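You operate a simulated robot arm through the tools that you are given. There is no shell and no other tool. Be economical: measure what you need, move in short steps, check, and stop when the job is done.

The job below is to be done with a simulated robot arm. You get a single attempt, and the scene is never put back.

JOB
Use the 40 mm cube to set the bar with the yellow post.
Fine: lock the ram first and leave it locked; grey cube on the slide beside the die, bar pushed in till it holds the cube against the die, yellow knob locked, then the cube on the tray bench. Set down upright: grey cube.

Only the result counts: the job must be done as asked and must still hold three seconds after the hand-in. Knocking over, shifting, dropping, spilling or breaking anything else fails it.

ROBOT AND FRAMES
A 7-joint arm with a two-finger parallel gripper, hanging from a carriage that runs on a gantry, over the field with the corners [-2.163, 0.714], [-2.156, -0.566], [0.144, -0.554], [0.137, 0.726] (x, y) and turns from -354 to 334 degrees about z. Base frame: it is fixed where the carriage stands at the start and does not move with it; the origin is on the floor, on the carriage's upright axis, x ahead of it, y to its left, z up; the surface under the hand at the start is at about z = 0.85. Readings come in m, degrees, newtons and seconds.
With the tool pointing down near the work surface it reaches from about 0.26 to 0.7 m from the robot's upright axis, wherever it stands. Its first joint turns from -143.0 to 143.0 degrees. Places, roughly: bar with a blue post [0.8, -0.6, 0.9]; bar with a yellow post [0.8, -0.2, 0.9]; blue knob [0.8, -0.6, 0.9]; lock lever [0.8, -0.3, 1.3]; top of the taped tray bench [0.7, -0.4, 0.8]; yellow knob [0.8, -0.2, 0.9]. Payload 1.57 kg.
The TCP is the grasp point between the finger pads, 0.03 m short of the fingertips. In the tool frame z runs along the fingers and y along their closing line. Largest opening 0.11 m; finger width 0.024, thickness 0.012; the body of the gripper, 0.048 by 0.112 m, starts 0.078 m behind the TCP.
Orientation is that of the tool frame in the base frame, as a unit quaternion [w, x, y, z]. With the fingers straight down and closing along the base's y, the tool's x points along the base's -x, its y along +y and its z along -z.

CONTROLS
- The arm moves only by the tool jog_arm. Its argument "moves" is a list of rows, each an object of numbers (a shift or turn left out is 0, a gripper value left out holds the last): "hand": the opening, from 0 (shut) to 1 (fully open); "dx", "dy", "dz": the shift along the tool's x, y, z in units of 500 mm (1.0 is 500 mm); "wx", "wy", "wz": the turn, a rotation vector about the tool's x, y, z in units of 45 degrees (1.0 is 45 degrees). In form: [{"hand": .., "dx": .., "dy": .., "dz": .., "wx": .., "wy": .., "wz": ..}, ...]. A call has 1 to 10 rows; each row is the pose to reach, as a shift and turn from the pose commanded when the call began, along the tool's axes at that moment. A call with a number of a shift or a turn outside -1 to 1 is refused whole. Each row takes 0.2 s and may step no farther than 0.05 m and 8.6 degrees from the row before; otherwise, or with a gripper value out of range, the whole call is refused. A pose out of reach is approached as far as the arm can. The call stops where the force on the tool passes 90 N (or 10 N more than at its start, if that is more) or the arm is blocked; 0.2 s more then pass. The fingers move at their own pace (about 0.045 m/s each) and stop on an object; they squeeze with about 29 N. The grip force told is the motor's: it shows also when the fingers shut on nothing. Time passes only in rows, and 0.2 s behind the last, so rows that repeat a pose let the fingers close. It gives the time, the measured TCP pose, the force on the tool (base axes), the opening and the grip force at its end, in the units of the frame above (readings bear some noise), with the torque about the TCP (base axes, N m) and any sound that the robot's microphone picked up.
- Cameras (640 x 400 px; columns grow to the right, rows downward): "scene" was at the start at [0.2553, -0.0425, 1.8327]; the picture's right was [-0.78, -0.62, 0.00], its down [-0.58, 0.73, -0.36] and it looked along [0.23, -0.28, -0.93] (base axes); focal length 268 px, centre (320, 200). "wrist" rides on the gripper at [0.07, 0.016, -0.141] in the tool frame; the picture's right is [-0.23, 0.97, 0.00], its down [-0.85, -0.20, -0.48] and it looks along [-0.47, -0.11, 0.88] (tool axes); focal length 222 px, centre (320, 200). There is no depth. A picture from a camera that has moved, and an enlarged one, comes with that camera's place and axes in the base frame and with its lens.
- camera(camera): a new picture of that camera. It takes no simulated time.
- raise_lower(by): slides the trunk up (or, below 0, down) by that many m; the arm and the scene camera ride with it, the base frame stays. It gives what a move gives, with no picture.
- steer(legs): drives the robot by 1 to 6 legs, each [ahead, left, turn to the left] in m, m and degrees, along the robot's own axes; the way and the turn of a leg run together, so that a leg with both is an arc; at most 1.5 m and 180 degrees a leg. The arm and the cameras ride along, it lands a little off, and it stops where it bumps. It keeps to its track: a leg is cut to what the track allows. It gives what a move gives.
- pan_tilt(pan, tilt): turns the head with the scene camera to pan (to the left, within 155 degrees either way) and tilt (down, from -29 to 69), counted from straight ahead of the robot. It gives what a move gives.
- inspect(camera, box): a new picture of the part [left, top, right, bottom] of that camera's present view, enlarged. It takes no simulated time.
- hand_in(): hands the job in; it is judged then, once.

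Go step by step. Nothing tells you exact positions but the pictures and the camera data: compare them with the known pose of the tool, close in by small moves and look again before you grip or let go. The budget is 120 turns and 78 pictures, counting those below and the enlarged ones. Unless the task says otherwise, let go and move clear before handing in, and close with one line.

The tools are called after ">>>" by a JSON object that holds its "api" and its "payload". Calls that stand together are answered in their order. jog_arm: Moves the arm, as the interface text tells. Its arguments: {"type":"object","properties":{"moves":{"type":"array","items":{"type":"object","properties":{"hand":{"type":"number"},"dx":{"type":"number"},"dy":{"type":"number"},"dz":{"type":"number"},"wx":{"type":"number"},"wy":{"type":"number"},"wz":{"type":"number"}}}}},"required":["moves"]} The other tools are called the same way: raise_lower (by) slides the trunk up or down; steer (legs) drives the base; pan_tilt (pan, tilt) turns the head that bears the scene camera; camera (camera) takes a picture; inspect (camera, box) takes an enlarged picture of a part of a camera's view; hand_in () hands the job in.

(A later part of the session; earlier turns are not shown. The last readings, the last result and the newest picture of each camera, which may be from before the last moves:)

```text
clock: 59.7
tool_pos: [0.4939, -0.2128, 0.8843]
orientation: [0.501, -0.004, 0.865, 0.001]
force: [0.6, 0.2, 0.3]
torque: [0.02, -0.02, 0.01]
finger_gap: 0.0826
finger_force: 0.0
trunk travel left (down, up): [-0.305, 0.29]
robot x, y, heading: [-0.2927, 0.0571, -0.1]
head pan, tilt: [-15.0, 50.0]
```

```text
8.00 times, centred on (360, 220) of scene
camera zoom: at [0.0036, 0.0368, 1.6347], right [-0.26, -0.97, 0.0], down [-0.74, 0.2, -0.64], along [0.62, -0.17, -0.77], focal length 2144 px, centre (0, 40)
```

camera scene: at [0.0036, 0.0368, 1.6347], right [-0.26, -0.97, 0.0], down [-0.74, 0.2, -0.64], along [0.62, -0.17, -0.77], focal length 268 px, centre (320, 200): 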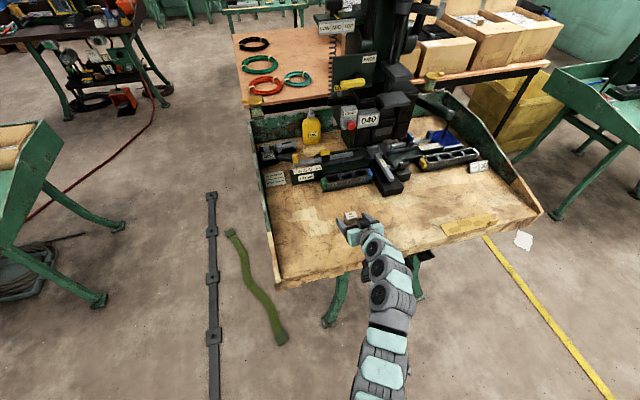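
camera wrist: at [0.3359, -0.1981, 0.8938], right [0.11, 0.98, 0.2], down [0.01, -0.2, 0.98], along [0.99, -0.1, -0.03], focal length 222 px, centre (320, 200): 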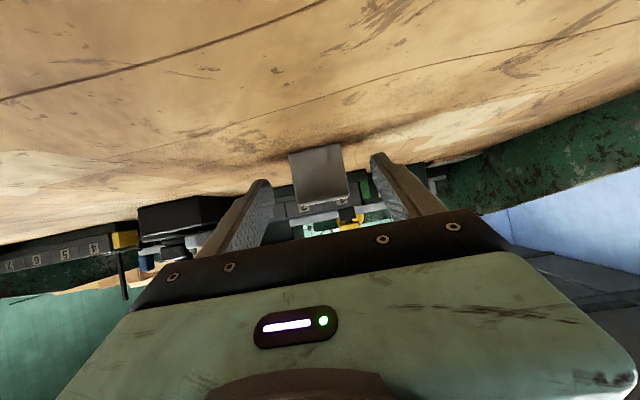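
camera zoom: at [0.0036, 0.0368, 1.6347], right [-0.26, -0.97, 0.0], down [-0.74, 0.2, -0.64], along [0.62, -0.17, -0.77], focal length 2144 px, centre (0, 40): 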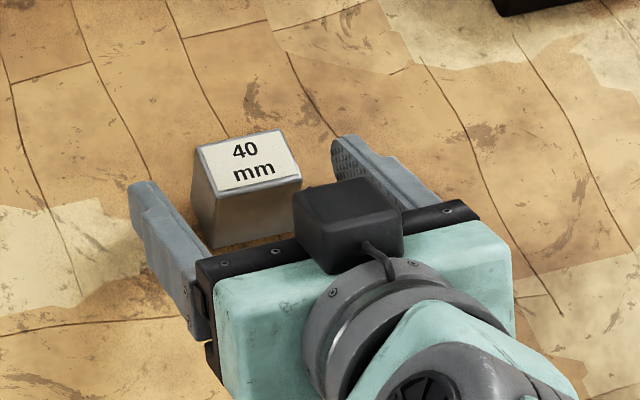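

The fingertips flank the cube at mid-depth. Close and lift slightly.

>>> {"api": "jog_arm", "payload": {"moves": [{"hand": 0.3}, {"hand": 0.3}, {"hand": 0.2}, {"hand": 0.2}, {"hand": 0.2}, {"hand": 0.2}]}}

>>> {"api": "jog_arm", "payload": {"moves": [{"hand": 0.2, "dx": -0.017, "dz": -0.01}, {"dx": -0.035, "dz": -0.02}, {"dx": -0.07, "dz": -0.04}, {"dx": -0.14, "dz": -0.08}, {"dx": -0.14, "dz": -0.08}]}}

>>> {"api": "inspect", "payload": {"camera": "scene", "box": [325, 185, 395, 235]}}

>>> {"api": "inspect", "payload": {"camera": "wrist", "box": [240, 120, 440, 245]}}

```text
clock: 61.1
tool_pos: [0.4935, -0.2135, 0.8854]
orientation: [0.501, -0.004, 0.866, 0.001]
force: [0.0, 1.6, 0.8]
torque: [0.06, 0.01, 0.0]
finger_gap: 0.0393
finger_force: 28.4
trunk travel left (down, up): [-0.305, 0.29]
robot x, y, heading: [-0.2874, 0.0559, 0.2]
head pan, tilt: [-15.0, 50.0]
```

```text
clock: 62.3
tool_pos: [0.4947, -0.2124, 0.9621]
orientation: [0.5, -0.004, 0.866, 0.001]
force: [-0.2, -0.3, -1.7]
torque: [0.01, 0.01, 0.0]
finger_gap: 0.0394
finger_force: 29.2
trunk travel left (down, up): [-0.305, 0.29]
robot x, y, heading: [-0.2895, 0.0557, -0.2]
head pan, tilt: [-15.0, 50.0]
```

```text
8.00 times, centred on (360, 210) of scene
camera zoom: at [0.0035, 0.0367, 1.6346], right [-0.26, -0.97, 0.0], down [-0.74, 0.2, -0.64], along [0.62, -0.17, -0.77], focal length 2144 px, centre (0, 120)
```

zoom: 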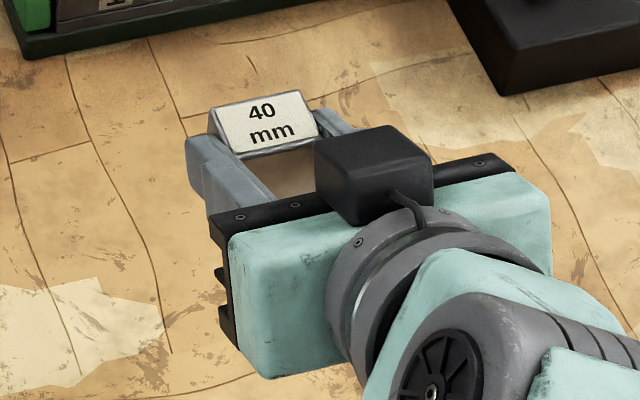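

```text
3.20 times, centred on (340, 182) of wrist
camera zoom: at [0.336, -0.1977, 0.9727], right [0.11, 0.97, 0.2], down [0.01, -0.2, 0.98], along [0.99, -0.1, -0.04], focal length 711 px, centre (256, 256)
```

zoom: 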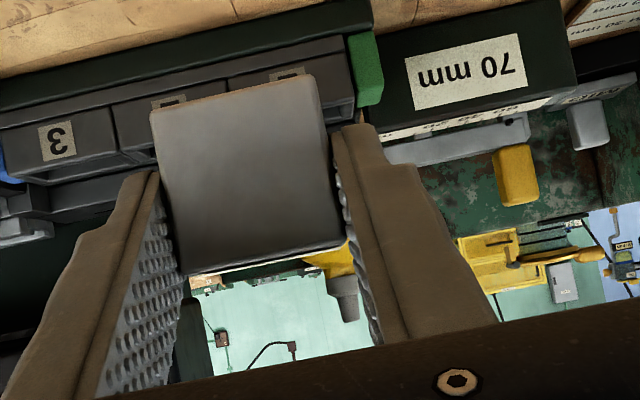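

Cube is held. To clear the bar and die tops with the fingers when it's on the slide, I'll set it back down and re-grip ~6 mm higher.

>>> {"api": "jog_arm", "payload": {"moves": [{"dx": 0.05, "dz": 0.03}, {"dx": 0.1, "dz": 0.058}, {"dx": 0.131, "dz": 0.076}, {"dx": 0.131, "dz": 0.076}, {"hand": 0.46, "dx": 0.131, "dz": 0.076}, {"hand": 0.46, "dx": 0.131, "dz": 0.076}]}}

>>> {"api": "jog_arm", "payload": {"moves": [{"hand": 0.46, "dx": -0.0104, "dz": -0.006}, {"hand": 0.46, "dx": -0.0104, "dz": -0.006}, {"hand": 0.2, "dx": -0.0104, "dz": -0.006}, {"hand": 0.2, "dx": -0.0104, "dz": -0.006}, {"hand": 0.2, "dx": -0.0104, "dz": -0.006}, {"hand": 0.2, "dx": -0.0104, "dz": -0.006}]}}

>>> {"api": "jog_arm", "payload": {"moves": [{"hand": 0.2, "dx": -0.017, "dz": -0.01}, {"dx": -0.035, "dz": -0.02}, {"dx": -0.07, "dz": -0.04}, {"dx": -0.14, "dz": -0.08}, {"dx": -0.19, "dz": -0.11}]}}

>>> {"api": "inspect", "payload": {"camera": "scene", "box": [325, 175, 405, 235]}}

```text
clock: 63.7
tool_pos: [0.4951, -0.213, 0.8886]
orientation: [0.501, -0.003, 0.866, 0.0]
force: [0.0, -0.4, -0.3]
torque: [-0.02, -0.02, 0.01]
finger_gap: 0.0507
finger_force: 0.0
trunk travel left (down, up): [-0.305, 0.29]
robot x, y, heading: [-0.2891, 0.0533, 0.1]
head pan, tilt: [-15.0, 50.0]
```

```text
clock: 65.1
tool_pos: [0.4949, -0.2116, 0.8952]
orientation: [0.501, -0.004, 0.865, 0.001]
force: [-0.8, 0.9, 0.9]
torque: [0.04, 0.02, 0.01]
finger_gap: 0.0391
finger_force: 29.3
trunk travel left (down, up): [-0.305, 0.29]
robot x, y, heading: [-0.2909, 0.0554, -0.1]
head pan, tilt: [-15.0, 50.0]
```

```text
clock: 66.3
tool_pos: [0.4933, -0.211, 1.0051]
orientation: [0.5, -0.004, 0.866, 0.002]
force: [0.3, 0.2, -1.1]
torque: [0.02, 0.02, 0.01]
finger_gap: 0.0391
finger_force: 29.1
trunk travel left (down, up): [-0.305, 0.29]
robot x, y, heading: [-0.2904, 0.0535, -0.1]
head pan, tilt: [-15.0, 50.0]
```

```text
6.67 times, centred on (365, 205) of scene
camera zoom: at [0.0035, 0.0368, 1.6347], right [-0.26, -0.97, 0.0], down [-0.74, 0.2, -0.64], along [0.62, -0.17, -0.77], focal length 1787 px, centre (20, 167)
```

zoom: 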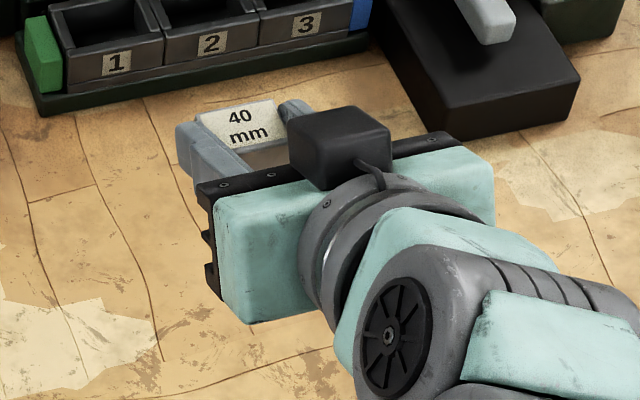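

Re-gripped higher. Before inserting I need accurate heights of the slide, bar and die; I'll move up close and use the horizontal wrist camera.

>>> {"api": "steer", "payload": {"legs": [[0.08, -0.08, 0]]}}

>>> {"api": "camera", "payload": {"camera": "wrist"}}

>>> {"api": "inspect", "payload": {"camera": "wrist", "box": [160, 60, 480, 260]}}

```text
clock: 67.5
tool_pos: [0.5734, -0.2896, 1.006]
orientation: [0.5, -0.004, 0.866, 0.002]
force: [0.5, -0.4, -1.6]
torque: [0.04, 0.01, -0.02]
finger_gap: 0.0394
finger_force: 29.1
trunk travel left (down, up): [-0.305, 0.29]
robot x, y, heading: [-0.2109, -0.0223, 0.1]
head pan, tilt: [-15.0, 50.0]
```

```text
35 pictures are left
camera wrist: at [0.4169, -0.2747, 1.0146], right [0.11, 0.98, 0.2], down [0.01, -0.2, 0.98], along [0.99, -0.1, -0.03], focal length 222 px, centre (320, 200)
```

wrist: 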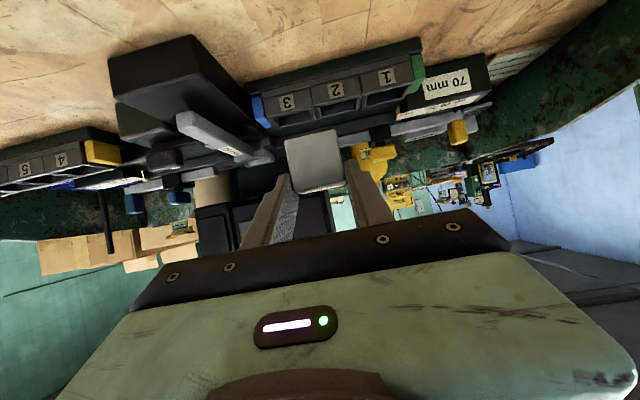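

```text
2.00 times, centred on (320, 160) of wrist
camera zoom: at [0.4169, -0.2747, 1.0146], right [0.11, 0.98, 0.2], down [0.01, -0.2, 0.98], along [0.99, -0.1, -0.03], focal length 444 px, centre (320, 280)
```

zoom: 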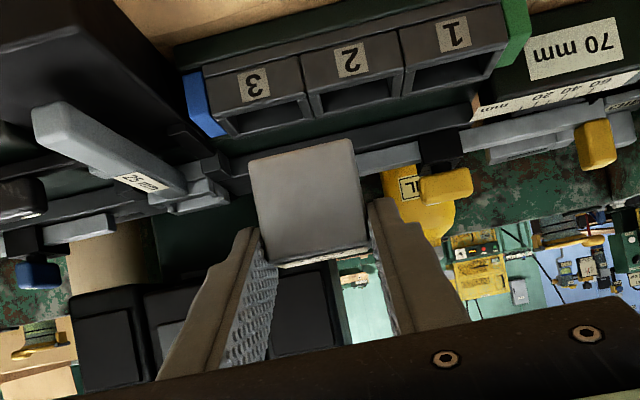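

Bar top is z ≈ 0.921, slide ≈ 0.910, ram bottom ≈ 0.98, so 30° pitch is too steep. I'll set the cube down here on the bench, re-grip at 22° pitch.

>>> {"api": "jog_arm", "payload": {"moves": [{"dx": 0.06, "dz": 0.035}, {"dx": 0.12, "dz": 0.07}, {"dx": 0.165, "dz": 0.095}, {"dx": 0.19, "dz": 0.11}, {"dx": 0.19, "dz": 0.11}, {"hand": 0.48, "dx": 0.19, "dz": 0.11}, {"hand": 0.48, "dx": 0.19, "dz": 0.11}, {"hand": 0.48, "dx": 0.19, "dz": 0.11}]}}

>>> {"api": "jog_arm", "payload": {"moves": [{"hand": 0.48, "wy": -0.09, "dx": 0.01, "dz": 0.007}, {"wy": -0.178, "dx": 0.0206, "dz": 0.0143}, {"wy": -0.178, "dx": 0.0206, "dz": 0.0143}]}}

>>> {"api": "inspect", "payload": {"camera": "wrist", "box": [160, 60, 480, 260]}}

>>> {"api": "inspect", "payload": {"camera": "scene", "box": [330, 165, 430, 235]}}

```text
clock: 69.3
tool_pos: [0.5755, -0.2897, 0.8935]
orientation: [0.501, -0.003, 0.866, 0.001]
force: [0.2, 0.2, -0.3]
torque: [-0.02, 0.01, 0.0]
finger_gap: 0.0529
finger_force: 0.0
trunk travel left (down, up): [-0.305, 0.29]
robot x, y, heading: [-0.2128, -0.0261, 0.1]
head pan, tilt: [-15.0, 50.0]
```

```text
clock: 70.2
tool_pos: [0.5777, -0.2889, 0.883]
orientation: [0.56, -0.004, 0.829, 0.0]
force: [0.0, 0.0, 0.6]
torque: [-0.04, -0.01, 0.01]
finger_gap: 0.0527
finger_force: 0.0
trunk travel left (down, up): [-0.305, 0.29]
robot x, y, heading: [-0.2112, -0.0214, 0.2]
head pan, tilt: [-15.0, 50.0]
```

```text
2.00 times, centred on (320, 160) of wrist
camera zoom: at [0.4197, -0.275, 0.8705], right [0.08, 0.97, 0.21], down [-0.12, -0.2, 0.97], along [0.99, -0.1, 0.11], focal length 444 px, centre (320, 280)
```

zoom: 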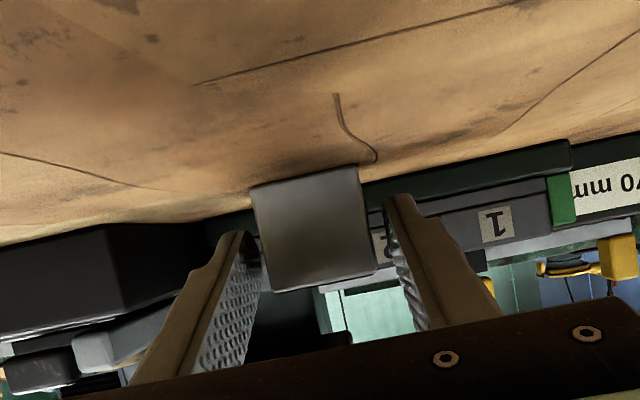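

```text
5.71 times, centred on (380, 200) of scene
camera zoom: at [0.084, -0.042, 1.6347], right [-0.26, -0.97, 0.0], down [-0.74, 0.2, -0.64], along [0.62, -0.17, -0.77], focal length 1532 px, centre (-23, 200)
```

zoom: 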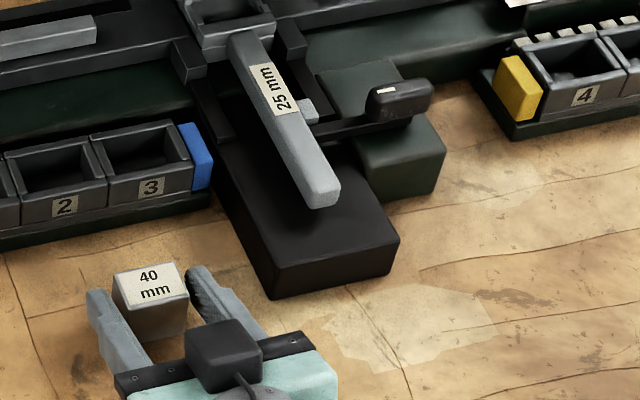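

Alignment good. Nudge up 4 mm and back 6 mm so the fingertips stay above bar/die tops, then grip and lift.

>>> {"api": "jog_arm", "payload": {"moves": [{"hand": 0.48, "dx": -0.0074, "dz": -0.015}, {"dx": -0.0074, "dz": -0.015}, {"hand": 0.2, "dx": -0.0074, "dz": -0.015}, {"dx": -0.0074, "dz": -0.015}, {"dx": -0.0074, "dz": -0.015}, {"dx": -0.0074, "dz": -0.015}]}}

>>> {"api": "jog_arm", "payload": {"moves": [{"hand": 0.2, "dx": -0.0185, "dz": -0.0075}, {"dx": -0.06, "dz": -0.024}, {"dx": -0.13, "dz": -0.053}, {"dx": -0.185, "dz": -0.075}, {"dx": -0.185, "dz": -0.075}]}}

>>> {"api": "inspect", "payload": {"camera": "wrist", "box": [160, 60, 480, 260]}}

```text
clock: 71.5
tool_pos: [0.5727, -0.2906, 0.8879]
orientation: [0.559, -0.003, 0.829, 0.001]
force: [0.5, -0.4, 0.1]
torque: [-0.01, 0.02, 0.04]
finger_gap: 0.0392
finger_force: 29.3
trunk travel left (down, up): [-0.305, 0.29]
robot x, y, heading: [-0.2087, -0.0243, -0.2]
head pan, tilt: [-15.0, 50.0]
```

```text
clock: 72.8
tool_pos: [0.5716, -0.2901, 0.9874]
orientation: [0.56, -0.005, 0.828, 0.002]
force: [-0.5, 0.0, -1.1]
torque: [-0.01, 0.01, 0.0]
finger_gap: 0.0392
finger_force: 29.2
trunk travel left (down, up): [-0.305, 0.29]
robot x, y, heading: [-0.2112, -0.0249, -0.3]
head pan, tilt: [-15.0, 50.0]
```

```text
2.00 times, centred on (320, 160) of wrist
camera zoom: at [0.4135, -0.2743, 0.9745], right [0.08, 0.97, 0.21], down [-0.12, -0.2, 0.97], along [0.99, -0.1, 0.1], focal length 444 px, centre (320, 280)
```

zoom: 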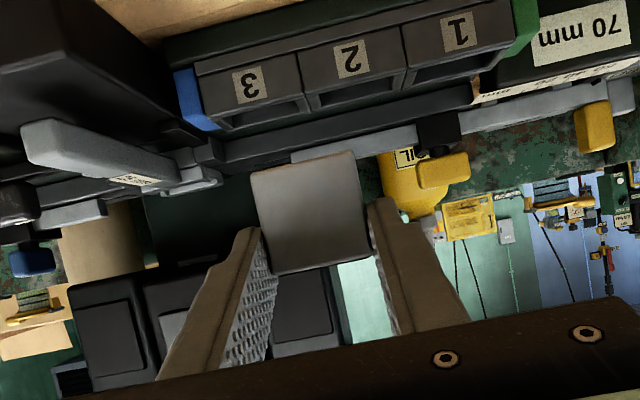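

Measured: slide z ≈ 0.910, bar end y ≈ -0.313, die face y ≈ -0.370 to -0.38. I'll aim the cube at y ≈ -0.338, x ≈ 0.797. Drive most of the way first.

>>> {"api": "steer", "payload": {"legs": [[0.1, -0.047, 0]]}}

>>> {"api": "inspect", "payload": {"camera": "wrist", "box": [160, 60, 480, 260]}}

```text
clock: 73.9
tool_pos: [0.6708, -0.3343, 0.9871]
orientation: [0.56, -0.004, 0.829, 0.001]
force: [-0.3, -0.5, -1.0]
torque: [0.01, 0.05, -0.01]
finger_gap: 0.0392
finger_force: 29.4
trunk travel left (down, up): [-0.305, 0.29]
robot x, y, heading: [-0.1089, -0.0692, 0.1]
head pan, tilt: [-15.0, 50.0]
```

```text
2.00 times, centred on (320, 160) of wrist
camera zoom: at [0.5129, -0.3198, 0.9743], right [0.08, 0.97, 0.21], down [-0.12, -0.2, 0.97], along [0.99, -0.1, 0.1], focal length 444 px, centre (320, 280)
```

zoom: 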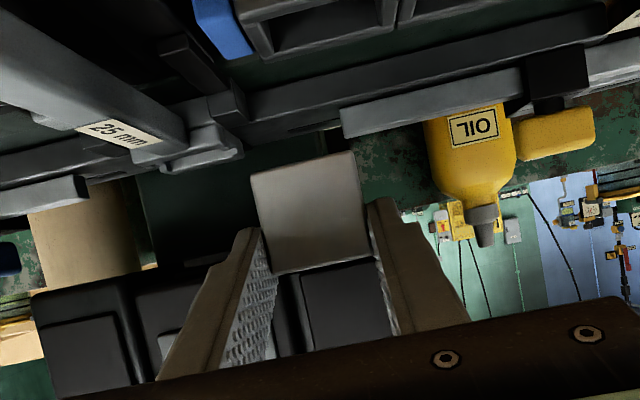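

Good view: bar end y ≈ -0.316, die ≈ -0.374. Lower to insertion height, then advance in small steps.

>>> {"api": "jog_arm", "payload": {"moves": [{"dx": 0.033, "dy": -0.008, "dz": 0.013}, {"dx": 0.0668, "dy": -0.016, "dz": 0.0267}, {"dx": 0.0668, "dy": -0.016, "dz": 0.0267}]}}

>>> {"api": "jog_arm", "payload": {"moves": [{"dx": -0.01, "dz": 0.025}, {"dx": -0.02, "dz": 0.05}, {"dx": -0.03, "dz": 0.075}, {"dx": -0.04, "dz": 0.1}, {"dx": -0.04, "dz": 0.1}]}}

>>> {"api": "inspect", "payload": {"camera": "wrist", "box": [160, 60, 480, 260]}}

>>> {"api": "inspect", "payload": {"camera": "scene", "box": [330, 110, 430, 200]}}

```text
clock: 74.7
tool_pos: [0.6709, -0.3414, 0.9513]
orientation: [0.56, -0.004, 0.828, 0.001]
force: [0.1, 0.5, -2.2]
torque: [-0.02, 0.06, -0.02]
finger_gap: 0.0394
finger_force: 28.8
trunk travel left (down, up): [-0.305, 0.29]
robot x, y, heading: [-0.1091, -0.0706, -0.0]
head pan, tilt: [-15.0, 50.0]
```

```text
clock: 75.9
tool_pos: [0.7251, -0.34, 0.9521]
orientation: [0.56, -0.004, 0.829, 0.001]
force: [0.1, 0.0, -0.5]
torque: [-0.03, 0.03, -0.01]
finger_gap: 0.0394
finger_force: 28.9
trunk travel left (down, up): [-0.305, 0.29]
robot x, y, heading: [-0.1122, -0.0691, -0.1]
head pan, tilt: [-15.0, 50.0]
```

```text
2.00 times, centred on (320, 160) of wrist
camera zoom: at [0.5666, -0.3265, 0.9396], right [0.08, 0.97, 0.21], down [-0.12, -0.2, 0.97], along [0.99, -0.1, 0.1], focal length 444 px, centre (320, 280)
```

zoom: 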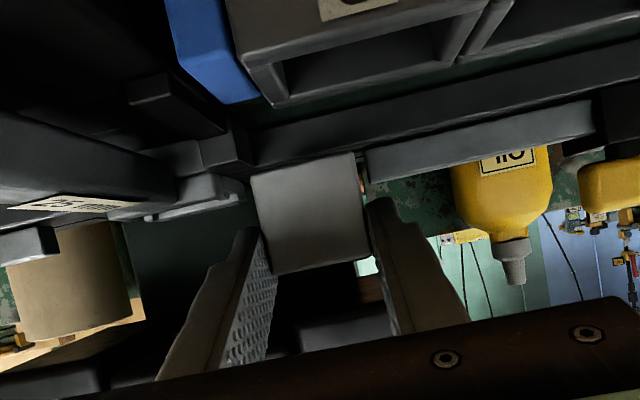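

```text
4.44 times, centred on (380, 155) of scene
camera zoom: at [0.1831, -0.0876, 1.6347], right [-0.26, -0.97, 0.0], down [-0.74, 0.2, -0.64], along [0.62, -0.17, -0.77], focal length 1191 px, centre (53, 400)
```

zoom: 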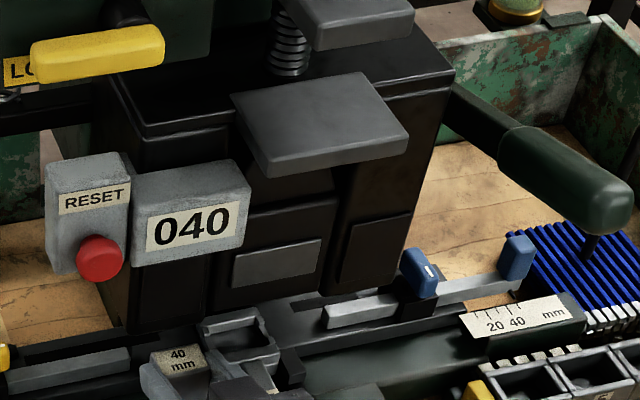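

The cube is lining up with the gap with margin on both sides. Advance the last 52 mm.

>>> {"api": "jog_arm", "payload": {"moves": [{"dx": -0.01, "dy": -0.003, "dz": 0.025}, {"dx": -0.02, "dy": -0.005, "dz": 0.05}, {"dx": -0.03, "dy": -0.005, "dz": 0.075}, {"dx": -0.0386, "dy": -0.005, "dz": 0.0964}, {"dx": -0.0386, "dy": -0.005, "dz": 0.0964}]}}

>>> {"api": "inspect", "payload": {"camera": "wrist", "box": [160, 60, 480, 260]}}

>>> {"api": "inspect", "payload": {"camera": "scene", "box": [310, 160, 380, 210]}}

```text
clock: 77.1
tool_pos: [0.776, -0.3444, 0.95]
orientation: [0.559, -0.005, 0.829, 0.002]
force: [-0.4, -0.9, -1.6]
torque: [0.01, 0.04, 0.05]
finger_gap: 0.0393
finger_force: 28.8
trunk travel left (down, up): [-0.305, 0.29]
robot x, y, heading: [-0.1133, -0.0681, 0.0]
head pan, tilt: [-15.0, 50.0]
```

```text
2.00 times, centred on (320, 160) of wrist
camera zoom: at [0.6178, -0.3292, 0.9385], right [0.08, 0.97, 0.21], down [-0.12, -0.2, 0.97], along [0.99, -0.1, 0.1], focal length 444 px, centre (320, 280)
```

zoom: 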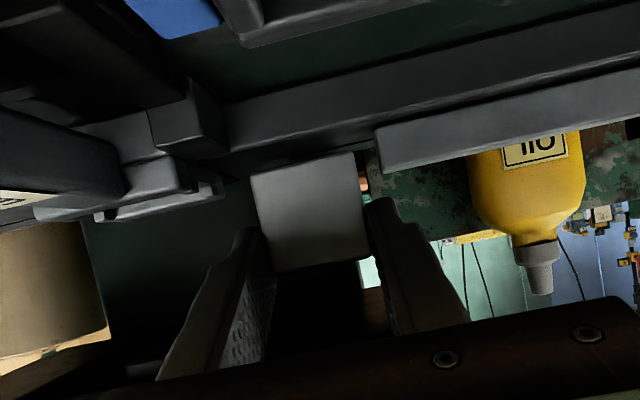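

```text
8.00 times, centred on (345, 185) of scene
camera zoom: at [0.1831, -0.0876, 1.6346], right [-0.26, -0.97, 0.0], down [-0.74, 0.2, -0.64], along [0.62, -0.17, -0.77], focal length 2144 px, centre (120, 320)
```

zoom: 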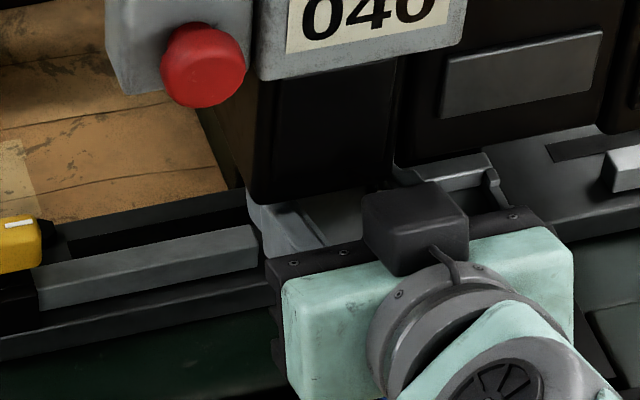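

In place with no contact, cube about 8 mm above the slide. Lower gently in 2 mm steps.

>>> {"api": "jog_arm", "payload": {"moves": [{"dx": 0.0037, "dz": 0.0015}, {"dx": 0.0074, "dz": 0.003}, {"dx": 0.0093, "dz": 0.0037}, {"dx": 0.0093, "dz": 0.0037}]}}

>>> {"api": "jog_arm", "payload": {"moves": [{"dx": 0.0019, "dz": 0.0007}, {"dx": 0.0037, "dz": 0.0015}, {"dx": 0.0037, "dz": 0.0015}]}}

>>> {"api": "inspect", "payload": {"camera": "wrist", "box": [220, 100, 420, 225]}}

```text
clock: 78.1
tool_pos: [0.7749, -0.3445, 0.9448]
orientation: [0.56, -0.004, 0.829, 0.002]
force: [0.2, 0.1, -1.2]
torque: [0.0, 0.05, -0.02]
finger_gap: 0.0394
finger_force: 28.8
trunk travel left (down, up): [-0.305, 0.29]
robot x, y, heading: [-0.1098, -0.0699, 0.0]
head pan, tilt: [-15.0, 50.0]
```

```text
clock: 78.9
tool_pos: [0.7755, -0.3439, 0.9454]
orientation: [0.56, -0.005, 0.828, 0.002]
force: [-0.3, 0.1, 1.0]
torque: [0.01, 0.05, -0.01]
finger_gap: 0.0393
finger_force: 28.8
trunk travel left (down, up): [-0.305, 0.29]
robot x, y, heading: [-0.113, -0.0709, -0.3]
head pan, tilt: [-15.0, 50.0]
```

```text
3.20 times, centred on (320, 162) of wrist
camera zoom: at [0.6189, -0.3298, 0.9315], right [0.08, 0.97, 0.21], down [-0.12, -0.2, 0.97], along [0.99, -0.1, 0.11], focal length 711 px, centre (320, 320)
```

zoom: 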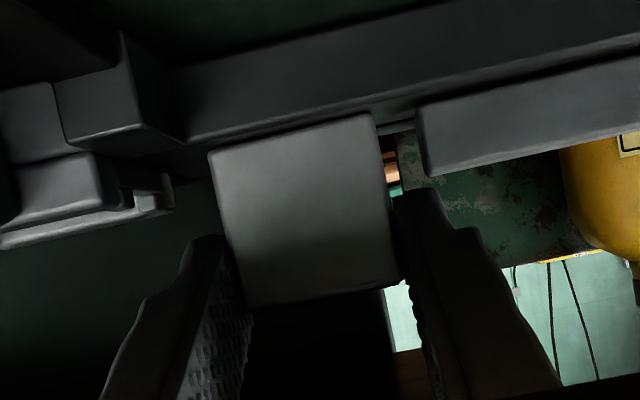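

>>> {"api": "jog_arm", "payload": {"moves": [{"dx": 0.0019, "dz": 0.0007}, {"dx": 0.0037, "dz": 0.0015}, {"dx": 0.0037, "dz": 0.0015}]}}

>>> {"api": "jog_arm", "payload": {"moves": [{"dx": 0.001, "dz": 0.0004}, {"dx": 0.0019, "dz": 0.0007}, {"dx": 0.0019, "dz": 0.0007}]}}

>>> {"api": "inspect", "payload": {"camera": "wrist", "box": [220, 100, 420, 225]}}

```text
clock: 79.7
tool_pos: [0.778, -0.3456, 0.9448]
orientation: [0.56, -0.005, 0.828, 0.002]
force: [-4.6, 0.4, 14.1]
torque: [0.28, 0.05, 0.09]
finger_gap: 0.0393
finger_force: 29.1
trunk travel left (down, up): [-0.305, 0.29]
robot x, y, heading: [-0.1128, -0.0675, 0.0]
head pan, tilt: [-15.0, 50.0]
```

```text
clock: 80.5
tool_pos: [0.7785, -0.3442, 0.9441]
orientation: [0.561, -0.004, 0.828, 0.001]
force: [-6.5, 2.0, 22.0]
torque: [0.22, -0.36, 0.04]
finger_gap: 0.0392
finger_force: 28.6
trunk travel left (down, up): [-0.305, 0.29]
robot x, y, heading: [-0.1102, -0.0685, 0.1]
head pan, tilt: [-15.0, 50.0]
```

```text
3.20 times, centred on (320, 162) of wrist
camera zoom: at [0.6207, -0.33, 0.9299], right [0.08, 0.97, 0.21], down [-0.13, -0.2, 0.97], along [0.99, -0.1, 0.11], focal length 711 px, centre (320, 320)
```

zoom: 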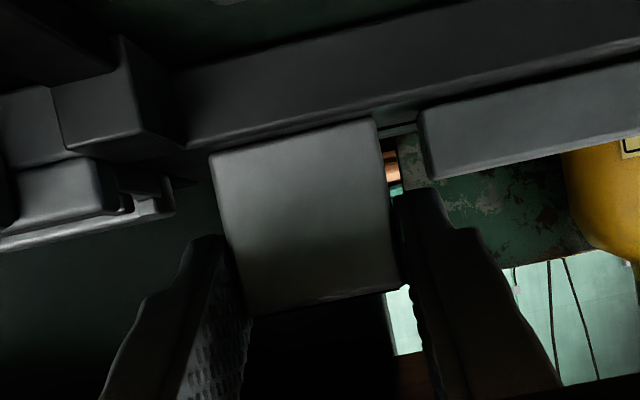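

Cube is seated on the slide (22 N contact). Relieve slightly, open a few mm, and back straight out.

>>> {"api": "jog_arm", "payload": {"moves": [{"dx": -0.003, "dz": -0.0012}, {"dx": -0.004, "dz": -0.0015}, {"hand": 0.42, "dx": -0.004, "dz": -0.0015}, {"hand": 0.42, "dx": -0.004, "dz": -0.0015}, {"hand": 0.42, "dx": -0.004, "dz": -0.0015}]}}

>>> {"api": "jog_arm", "payload": {"moves": [{"hand": 0.42, "dx": 0.0, "dz": -0.005}, {"hand": 0.42, "dx": 0.008, "dz": -0.03}, {"dx": 0.016, "dz": -0.06}, {"dx": 0.032, "dz": -0.11}, {"dx": 0.064, "dz": -0.18}, {"dx": 0.064, "dz": -0.18}]}}

>>> {"api": "inspect", "payload": {"camera": "wrist", "box": [200, 80, 440, 230]}}

>>> {"api": "inspect", "payload": {"camera": "scene", "box": [290, 150, 390, 220]}}

```text
clock: 81.7
tool_pos: [0.778, -0.3446, 0.9422]
orientation: [0.56, -0.004, 0.828, 0.002]
force: [4.8, -2.3, 2.4]
torque: [0.09, -0.12, -0.26]
finger_gap: 0.0443
finger_force: 0.1
trunk travel left (down, up): [-0.305, 0.29]
robot x, y, heading: [-0.112, -0.0736, -0.3]
head pan, tilt: [-15.0, 50.0]
```

```text
clock: 83.1
tool_pos: [0.6784, -0.3451, 0.9478]
orientation: [0.56, -0.003, 0.829, 0.001]
force: [-0.7, -0.4, -0.9]
torque: [0.0, -0.02, 0.01]
finger_gap: 0.0464
finger_force: 0.1
trunk travel left (down, up): [-0.305, 0.29]
robot x, y, heading: [-0.1109, -0.0714, -0.0]
head pan, tilt: [-15.0, 50.0]
```

```text
2.67 times, centred on (320, 155) of wrist
camera zoom: at [0.5214, -0.3308, 0.9353], right [0.08, 0.97, 0.21], down [-0.12, -0.2, 0.97], along [0.99, -0.1, 0.1], focal length 592 px, centre (320, 320)
```

zoom: 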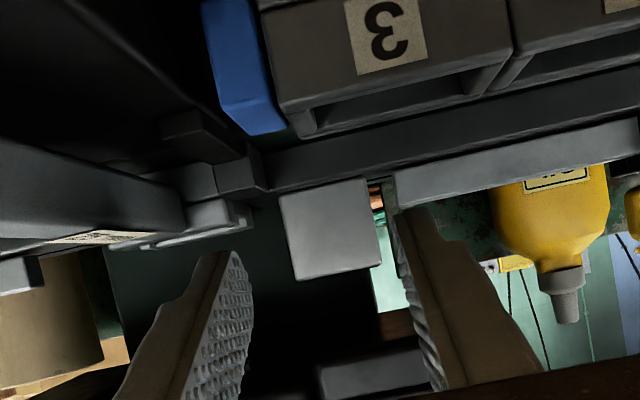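

```text
5.71 times, centred on (340, 185) of scene
camera zoom: at [0.1831, -0.0876, 1.6346], right [-0.26, -0.97, 0.0], down [-0.74, 0.2, -0.64], along [0.62, -0.17, -0.77], focal length 1532 px, centre (206, 286)
```

zoom: 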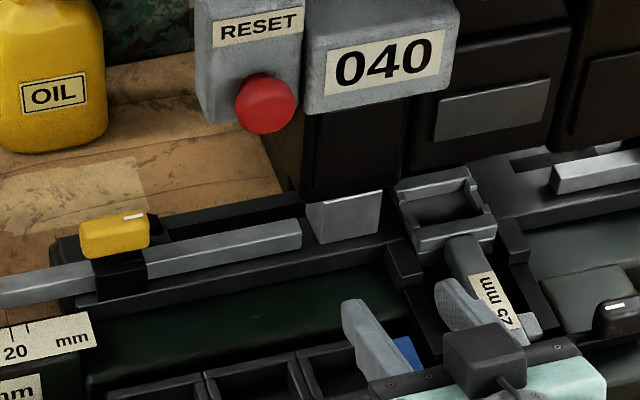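

The cube stands upright in the gap. Next: close the hand and go to the left side of the yellow post to push the bar in.

>>> {"api": "jog_arm", "payload": {"moves": [{"hand": 0, "dx": -0.055, "dz": -0.022}, {"hand": 0}, {"hand": 0}, {"hand": 0}]}}

>>> {"api": "steer", "payload": {"legs": [[-0.02, 0.31, 0]]}}

>>> {"api": "camera", "payload": {"camera": "wrist"}}

>>> {"api": "inspect", "payload": {"camera": "scene", "box": [270, 130, 430, 230]}}

```text
clock: 84.1
tool_pos: [0.6813, -0.3457, 0.9459]
orientation: [0.56, -0.004, 0.829, 0.002]
force: [0.0, -0.3, -0.4]
torque: [0.0, 0.05, 0.02]
finger_gap: 0.0001
finger_force: 21.6
trunk travel left (down, up): [-0.305, 0.29]
robot x, y, heading: [-0.1111, -0.0684, -0.1]
head pan, tilt: [-15.0, 50.0]
```

```text
clock: 86.2
tool_pos: [0.66, -0.0335, 0.946]
orientation: [0.56, -0.003, 0.828, 0.001]
force: [-0.2, 0.7, 0.8]
torque: [-0.01, -0.01, -0.01]
finger_gap: 0.0
finger_force: 21.3
trunk travel left (down, up): [-0.305, 0.29]
robot x, y, heading: [-0.1327, 0.2444, -0.3]
head pan, tilt: [-15.0, 50.0]
```

```text
21 pictures are left
camera wrist: at [0.5024, -0.0197, 0.934], right [0.08, 0.97, 0.21], down [-0.12, -0.2, 0.97], along [0.99, -0.1, 0.1], focal length 222 px, centre (320, 200)
```

wrist: 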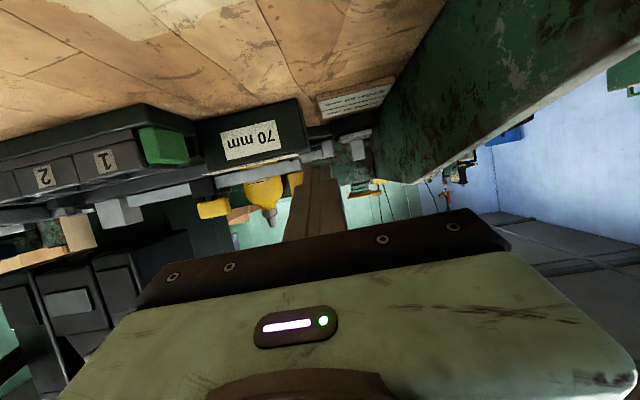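

```text
4.00 times, centred on (350, 180) of scene
camera zoom: at [0.1633, 0.2242, 1.6347], right [-0.26, -0.97, 0.0], down [-0.74, 0.2, -0.64], along [0.62, -0.17, -0.77], focal length 1072 px, centre (200, 280)
```

zoom: 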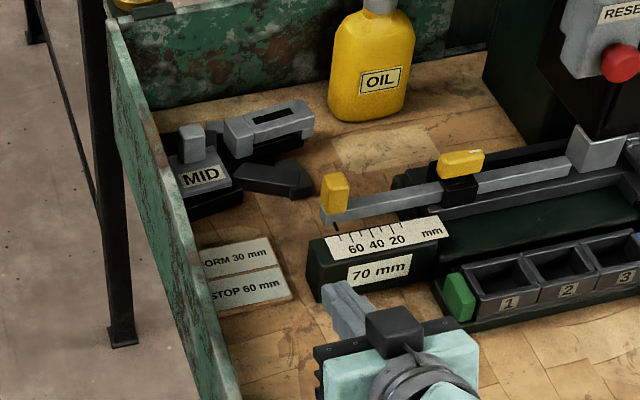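

Fingers are left of the post with ~1.5 cm clearance. Advance beside it, then push gently toward the die.

>>> {"api": "jog_arm", "payload": {"moves": [{"hand": 0, "dx": -0.033, "dz": 0.07}, {"dx": -0.066, "dz": 0.14}, {"dx": -0.0966, "dz": 0.209}, {"dx": -0.0966, "dz": 0.209}]}}

>>> {"api": "jog_arm", "payload": {"moves": [{"dy": -0.01}, {"dy": -0.02}, {"dy": -0.03}, {"dy": -0.04}, {"dy": -0.04}]}}

>>> {"api": "inspect", "payload": {"camera": "scene", "box": [300, 130, 420, 205]}}

```text
clock: 87.2
tool_pos: [0.7773, -0.0343, 0.9512]
orientation: [0.56, -0.004, 0.829, 0.001]
force: [-0.5, 0.7, 0.0]
torque: [0.0, 0.01, 0.01]
finger_gap: 0.0
finger_force: 21.2
trunk travel left (down, up): [-0.305, 0.29]
robot x, y, heading: [-0.1302, 0.2438, -0.1]
head pan, tilt: [-15.0, 50.0]
```

```text
clock: 88.5
tool_pos: [0.7745, -0.0535, 0.952]
orientation: [0.559, -0.002, 0.829, 0.0]
force: [-0.1, 1.6, -1.3]
torque: [0.07, 0.03, 0.02]
finger_gap: 0.0001
finger_force: 21.1
trunk travel left (down, up): [-0.305, 0.29]
robot x, y, heading: [-0.1307, 0.24, -0.2]
head pan, tilt: [-15.0, 50.0]
```

```text
5.33 times, centred on (360, 168) of scene
camera zoom: at [0.1632, 0.2244, 1.6346], right [-0.26, -0.97, 0.0], down [-0.74, 0.2, -0.64], along [0.62, -0.17, -0.77], focal length 1430 px, centre (107, 373)
```

zoom: 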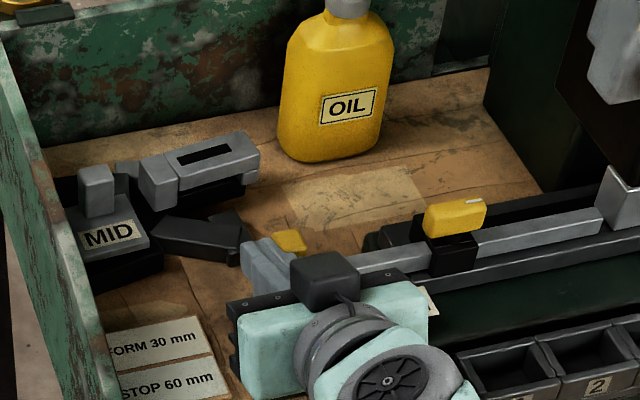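

The finger is on the post and the bar slides freely. Keep pushing until it firmly resists.

>>> {"api": "jog_arm", "payload": {"moves": [{"dy": -0.004}, {"dy": -0.008}, {"dy": -0.012}, {"dy": -0.016}, {"dy": -0.016}]}}

>>> {"api": "jog_arm", "payload": {"moves": [{"dy": -0.003}, {"dy": -0.006}, {"dy": -0.009}, {"dy": -0.009}]}}

```text
clock: 89.7
tool_pos: [0.7752, -0.0633, 0.953]
orientation: [0.56, -0.004, 0.829, 0.001]
force: [0.4, 2.0, -0.8]
torque: [0.04, 0.04, 0.02]
finger_gap: 0.0
finger_force: 21.0
trunk travel left (down, up): [-0.305, 0.29]
robot x, y, heading: [-0.1321, 0.2438, 0.2]
head pan, tilt: [-15.0, 50.0]
```

```text
clock: 90.7
tool_pos: [0.7748, -0.065, 0.9535]
orientation: [0.56, -0.003, 0.829, 0.001]
force: [-1.0, 2.1, -0.4]
torque: [0.03, 0.03, 0.03]
finger_gap: 0.0
finger_force: 21.8
trunk travel left (down, up): [-0.305, 0.29]
robot x, y, heading: [-0.1316, 0.2487, -0.1]
head pan, tilt: [-15.0, 50.0]
```

>>> {"api": "jog_arm", "payload": {"moves": [{"dy": -0.003}, {"dy": -0.006}, {"dy": -0.01}, {"dy": -0.014}, {"dy": -0.014}]}}

>>> {"api": "inspect", "payload": {"camera": "scene", "box": [340, 130, 460, 205]}}

```text
clock: 91.8
tool_pos: [0.7759, -0.0738, 0.9522]
orientation: [0.561, -0.002, 0.828, 0.0]
force: [-1.2, 2.2, -0.1]
torque: [0.04, 0.0, 0.03]
finger_gap: 0.0
finger_force: 21.6
trunk travel left (down, up): [-0.305, 0.29]
robot x, y, heading: [-0.1337, 0.2422, -0.2]
head pan, tilt: [-15.0, 50.0]
```

```text
5.33 times, centred on (400, 168) of scene
camera zoom: at [0.1632, 0.2243, 1.6347], right [-0.26, -0.97, 0.0], down [-0.74, 0.2, -0.64], along [0.62, -0.17, -0.77], focal length 1430 px, centre (-107, 373)
```

zoom: 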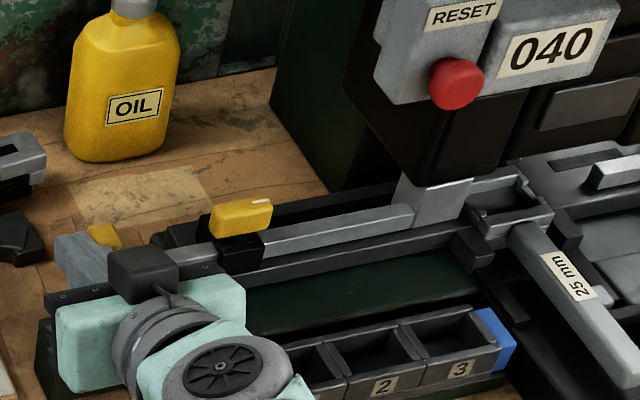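

>>> {"api": "jog_arm", "payload": {"moves": [{"dy": -0.003}, {"dy": -0.006}, {"dy": -0.009}, {"dy": -0.009}]}}

>>> {"api": "jog_arm", "payload": {"moves": [{"dy": -0.003}, {"dy": -0.006}, {"dy": -0.006}]}}

```text
clock: 92.8
tool_pos: [0.7757, -0.0777, 0.952]
orientation: [0.56, -0.003, 0.829, 0.001]
force: [2.1, 1.2, 0.3]
torque: [0.05, -0.02, 0.07]
finger_gap: 0.0001
finger_force: 21.7
trunk travel left (down, up): [-0.305, 0.29]
robot x, y, heading: [-0.132, 0.2439, 0.1]
head pan, tilt: [-15.0, 50.0]
```

```text
clock: 93.7
tool_pos: [0.7755, -0.083, 0.9522]
orientation: [0.559, -0.003, 0.829, 0.0]
force: [1.9, 0.6, -0.5]
torque: [0.06, 0.04, 0.04]
finger_gap: 0.0
finger_force: 21.0
trunk travel left (down, up): [-0.305, 0.29]
robot x, y, heading: [-0.134, 0.2491, -0.3]
head pan, tilt: [-15.0, 50.0]
```

>>> {"api": "inspect", "payload": {"camera": "scene", "box": [330, 130, 450, 205]}}

```text
5.33 times, centred on (390, 168) of scene
camera zoom: at [0.1633, 0.2243, 1.6347], right [-0.26, -0.97, 0.0], down [-0.74, 0.2, -0.64], along [0.62, -0.17, -0.77], focal length 1430 px, centre (-53, 373)
```

zoom: 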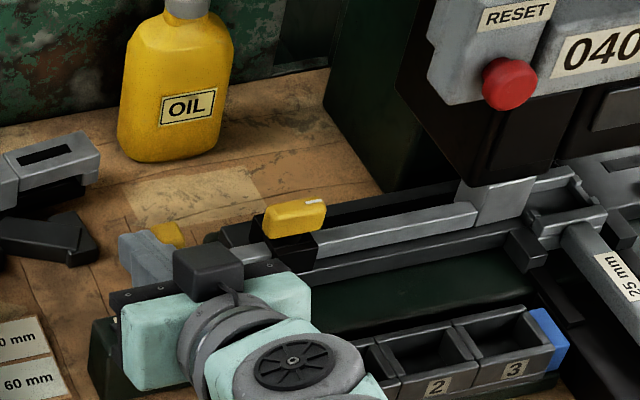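

>>> {"api": "jog_arm", "payload": {"moves": [{"dy": -0.002}, {"dy": -0.004}, {"dy": -0.006}, {"dy": -0.006}]}}

>>> {"api": "jog_arm", "payload": {"moves": [{"dy": -0.002}, {"dy": -0.004}, {"dy": -0.006}, {"dy": -0.006}]}}

```text
clock: 94.7
tool_pos: [0.7751, -0.0833, 0.952]
orientation: [0.56, -0.002, 0.828, 0.001]
force: [-3.1, 3.2, 1.6]
torque: [0.04, 0.02, 0.03]
finger_gap: 0.0002
finger_force: 21.6
trunk travel left (down, up): [-0.305, 0.29]
robot x, y, heading: [-0.1323, 0.246, 0.0]
head pan, tilt: [-15.0, 50.0]
```

```text
clock: 95.7
tool_pos: [0.7754, -0.0841, 0.952]
orientation: [0.559, -0.003, 0.829, 0.002]
force: [0.2, 7.4, -1.9]
torque: [0.13, 0.01, 0.02]
finger_gap: 0.0
finger_force: 21.5
trunk travel left (down, up): [-0.305, 0.29]
robot x, y, heading: [-0.1339, 0.245, 0.1]
head pan, tilt: [-15.0, 50.0]
```

>>> {"api": "jog_arm", "payload": {"moves": [{"dy": -0.003}, {"dy": -0.006}, {"dy": -0.006}]}}

>>> {"api": "inspect", "payload": {"camera": "scene", "box": [385, 150, 445, 190]}}

```text
clock: 96.5
tool_pos: [0.7754, -0.0839, 0.9521]
orientation: [0.561, -0.003, 0.828, 0.003]
force: [-8.5, 17.4, 7.1]
torque: [-0.01, -0.08, 0.18]
finger_gap: 0.0
finger_force: 22.0
trunk travel left (down, up): [-0.305, 0.29]
robot x, y, heading: [-0.1338, 0.2411, -0.1]
head pan, tilt: [-15.0, 50.0]
```

```text
10.00 times, centred on (415, 170) of scene
camera zoom: at [0.1629, 0.2258, 1.6346], right [-0.26, -0.97, 0.0], down [-0.74, 0.2, -0.64], along [0.62, -0.17, -0.77], focal length 2680 px, centre (-630, 500)
```

zoom: 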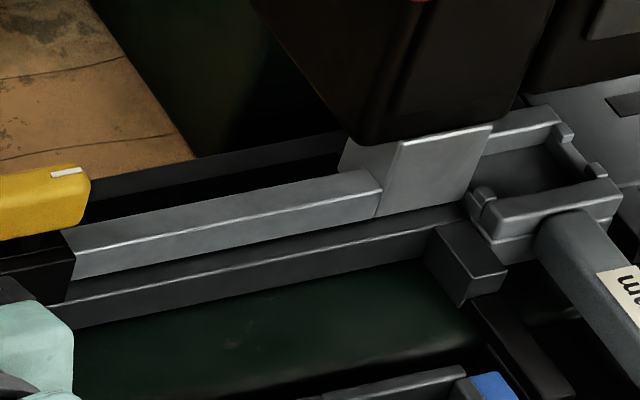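

The cube is held between bar and die (17 N). Back the hand off the post and retract, then study the knobs (yellow vs. blue) for the locking sense.

>>> {"api": "jog_arm", "payload": {"moves": [{"dy": 0.02}, {"dy": 0.05}, {"dy": 0.05, "dx": 0.02, "dz": -0.06}, {"dy": 0.05, "dx": 0.04, "dz": -0.14}, {"dy": 0.05, "dx": 0.06, "dz": -0.2}]}}

>>> {"api": "inspect", "payload": {"camera": "scene", "box": [435, 125, 495, 170]}}

>>> {"api": "inspect", "payload": {"camera": "scene", "box": [340, 150, 440, 210]}}

```text
clock: 97.7
tool_pos: [0.6701, -0.0653, 0.9629]
orientation: [0.56, -0.003, 0.828, 0.002]
force: [0.3, 0.0, 0.2]
torque: [0.01, -0.01, 0.02]
finger_gap: 0.0002
finger_force: 21.5
trunk travel left (down, up): [-0.305, 0.29]
robot x, y, heading: [-0.127, 0.2432, -0.1]
head pan, tilt: [-15.0, 50.0]
```

```text
8.89 times, centred on (465, 148) of scene
camera zoom: at [0.1631, 0.2243, 1.6346], right [-0.26, -0.97, 0.0], down [-0.74, 0.2, -0.64], along [0.62, -0.17, -0.77], focal length 2382 px, centre (-969, 667)
```

zoom: 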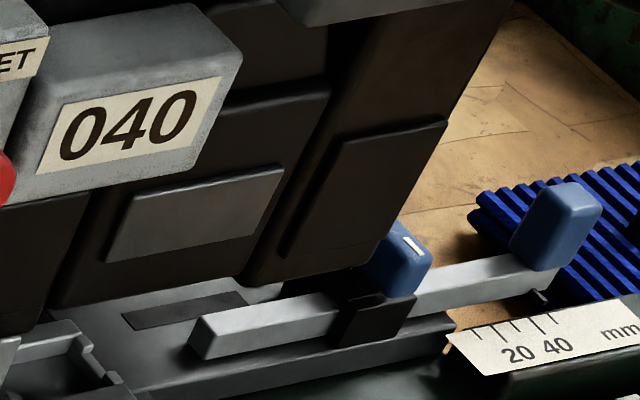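

```text
6.40 times, centred on (390, 180) of scene
camera zoom: at [0.1631, 0.2243, 1.6346], right [-0.26, -0.97, 0.0], down [-0.74, 0.2, -0.64], along [0.62, -0.17, -0.77], focal length 1715 px, centre (-128, 328)
```

zoom: 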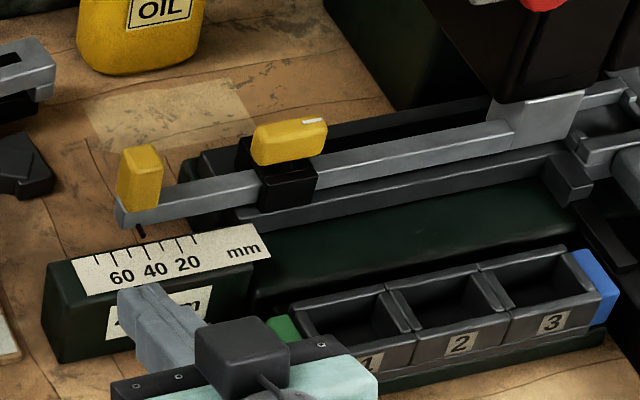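

The yellow knob is parallel to the bar (free); the blue one is crosswise (locked), and a stop pin sits behind the right end, so the yellow knob should turn so its left end goes back. I'll push its left end forward with the closed fingers.

>>> {"api": "jog_arm", "payload": {"moves": [{"dy": -0.08}, {"dy": -0.16}, {"dy": -0.212}, {"dy": -0.212, "dx": -0.02, "dz": 0.05}, {"dy": -0.212, "dx": -0.044, "dz": 0.113}, {"dy": -0.212, "dx": -0.044, "dz": 0.113}]}}

>>> {"api": "inspect", "payload": {"camera": "wrist", "box": [200, 100, 440, 250]}}

>>> {"api": "inspect", "payload": {"camera": "scene", "box": [350, 145, 420, 195]}}

```text
clock: 99.0
tool_pos: [0.7321, -0.1719, 0.9655]
orientation: [0.561, -0.003, 0.828, 0.0]
force: [0.9, -0.1, 0.7]
torque: [0.03, 0.12, 0.07]
finger_gap: 0.0003
finger_force: 20.6
out of reach, approached as far as the arm can: row 5, 6
trunk travel left (down, up): [-0.305, 0.29]
robot x, y, heading: [-0.1257, 0.2409, -0.2]
head pan, tilt: [-15.0, 50.0]
```

```text
2.67 times, centred on (320, 175) of wrist
camera zoom: at [0.5744, -0.1555, 0.9535], right [0.08, 0.97, 0.21], down [-0.13, -0.2, 0.97], along [0.99, -0.1, 0.11], focal length 592 px, centre (320, 267)
```

zoom: 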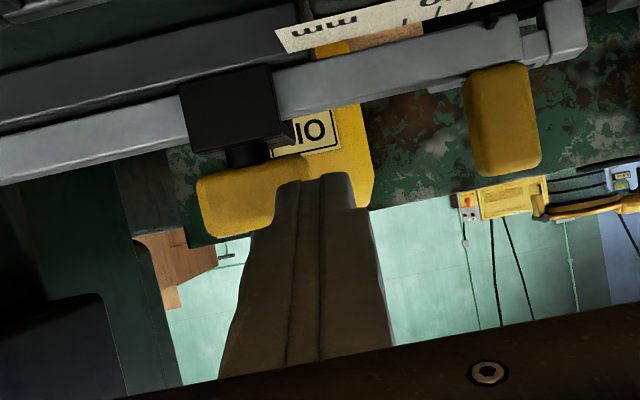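

```text
8.00 times, centred on (385, 170) of scene
camera zoom: at [0.1637, 0.2238, 1.6349], right [-0.26, -0.97, 0.0], down [-0.74, 0.2, -0.64], along [0.62, -0.17, -0.77], focal length 2144 px, centre (-200, 440)
```

zoom: 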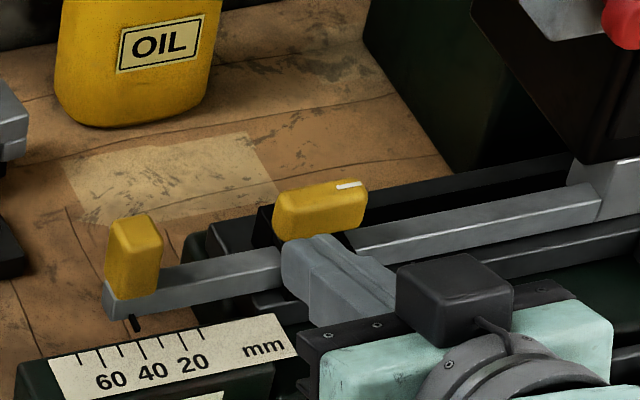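

Fingers overlap the knob's left end as intended, but the arm is at its reach limit here. Pull back, bring the carriage closer, and re-approach.

>>> {"api": "jog_arm", "payload": {"moves": [{"dx": 0.03, "dz": -0.075}, {"dx": 0.0594, "dz": -0.148}, {"dx": 0.0594, "dz": -0.148}]}}

>>> {"api": "steer", "payload": {"legs": [[0.08, 0, 0]]}}

```text
clock: 99.8
tool_pos: [0.6476, -0.1708, 0.9663]
orientation: [0.56, -0.003, 0.829, 0.001]
force: [-0.2, -0.1, -0.7]
torque: [0.0, -0.02, 0.01]
finger_gap: 0.0002
finger_force: 21.5
trunk travel left (down, up): [-0.305, 0.29]
robot x, y, heading: [-0.1302, 0.2407, -0.1]
head pan, tilt: [-15.0, 50.0]
```

```text
clock: 100.9
tool_pos: [0.7289, -0.1722, 0.9665]
orientation: [0.56, -0.001, 0.829, -0.001]
force: [0.0, 0.1, 0.0]
torque: [0.0, 0.0, 0.04]
finger_gap: 0.0
finger_force: 21.4
trunk travel left (down, up): [-0.305, 0.29]
robot x, y, heading: [-0.0496, 0.2406, -0.1]
head pan, tilt: [-15.0, 50.0]
```

>>> {"api": "jog_arm", "payload": {"moves": [{"dx": -0.002, "dz": 0.02}, {"dx": -0.01, "dz": 0.04}, {"dx": -0.018, "dz": 0.06}, {"dx": -0.026, "dz": 0.08}, {"dx": -0.033, "dz": 0.1}, {"dx": -0.037, "dz": 0.114}, {"dx": -0.037, "dz": 0.114}]}}

>>> {"api": "inspect", "payload": {"camera": "wrist", "box": [200, 100, 440, 250]}}

```text
clock: 102.5
tool_pos: [0.7886, -0.1711, 0.9625]
orientation: [0.56, -0.002, 0.829, 0.0]
force: [0.7, -0.3, 1.4]
torque: [0.01, 0.01, 0.02]
finger_gap: 0.0
finger_force: 21.5
trunk travel left (down, up): [-0.305, 0.29]
robot x, y, heading: [-0.0524, 0.2433, -0.4]
head pan, tilt: [-15.0, 50.0]
```

```text
2.67 times, centred on (320, 175) of wrist
camera zoom: at [0.6317, -0.1565, 0.9495], right [0.08, 0.97, 0.21], down [-0.12, -0.2, 0.97], along [0.99, -0.1, 0.1], focal length 592 px, centre (320, 267)
```

zoom: 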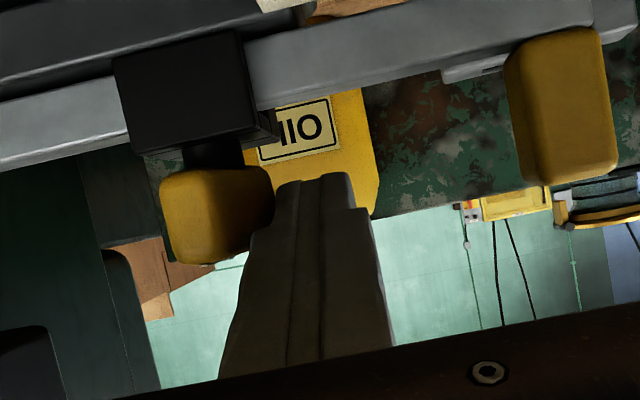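

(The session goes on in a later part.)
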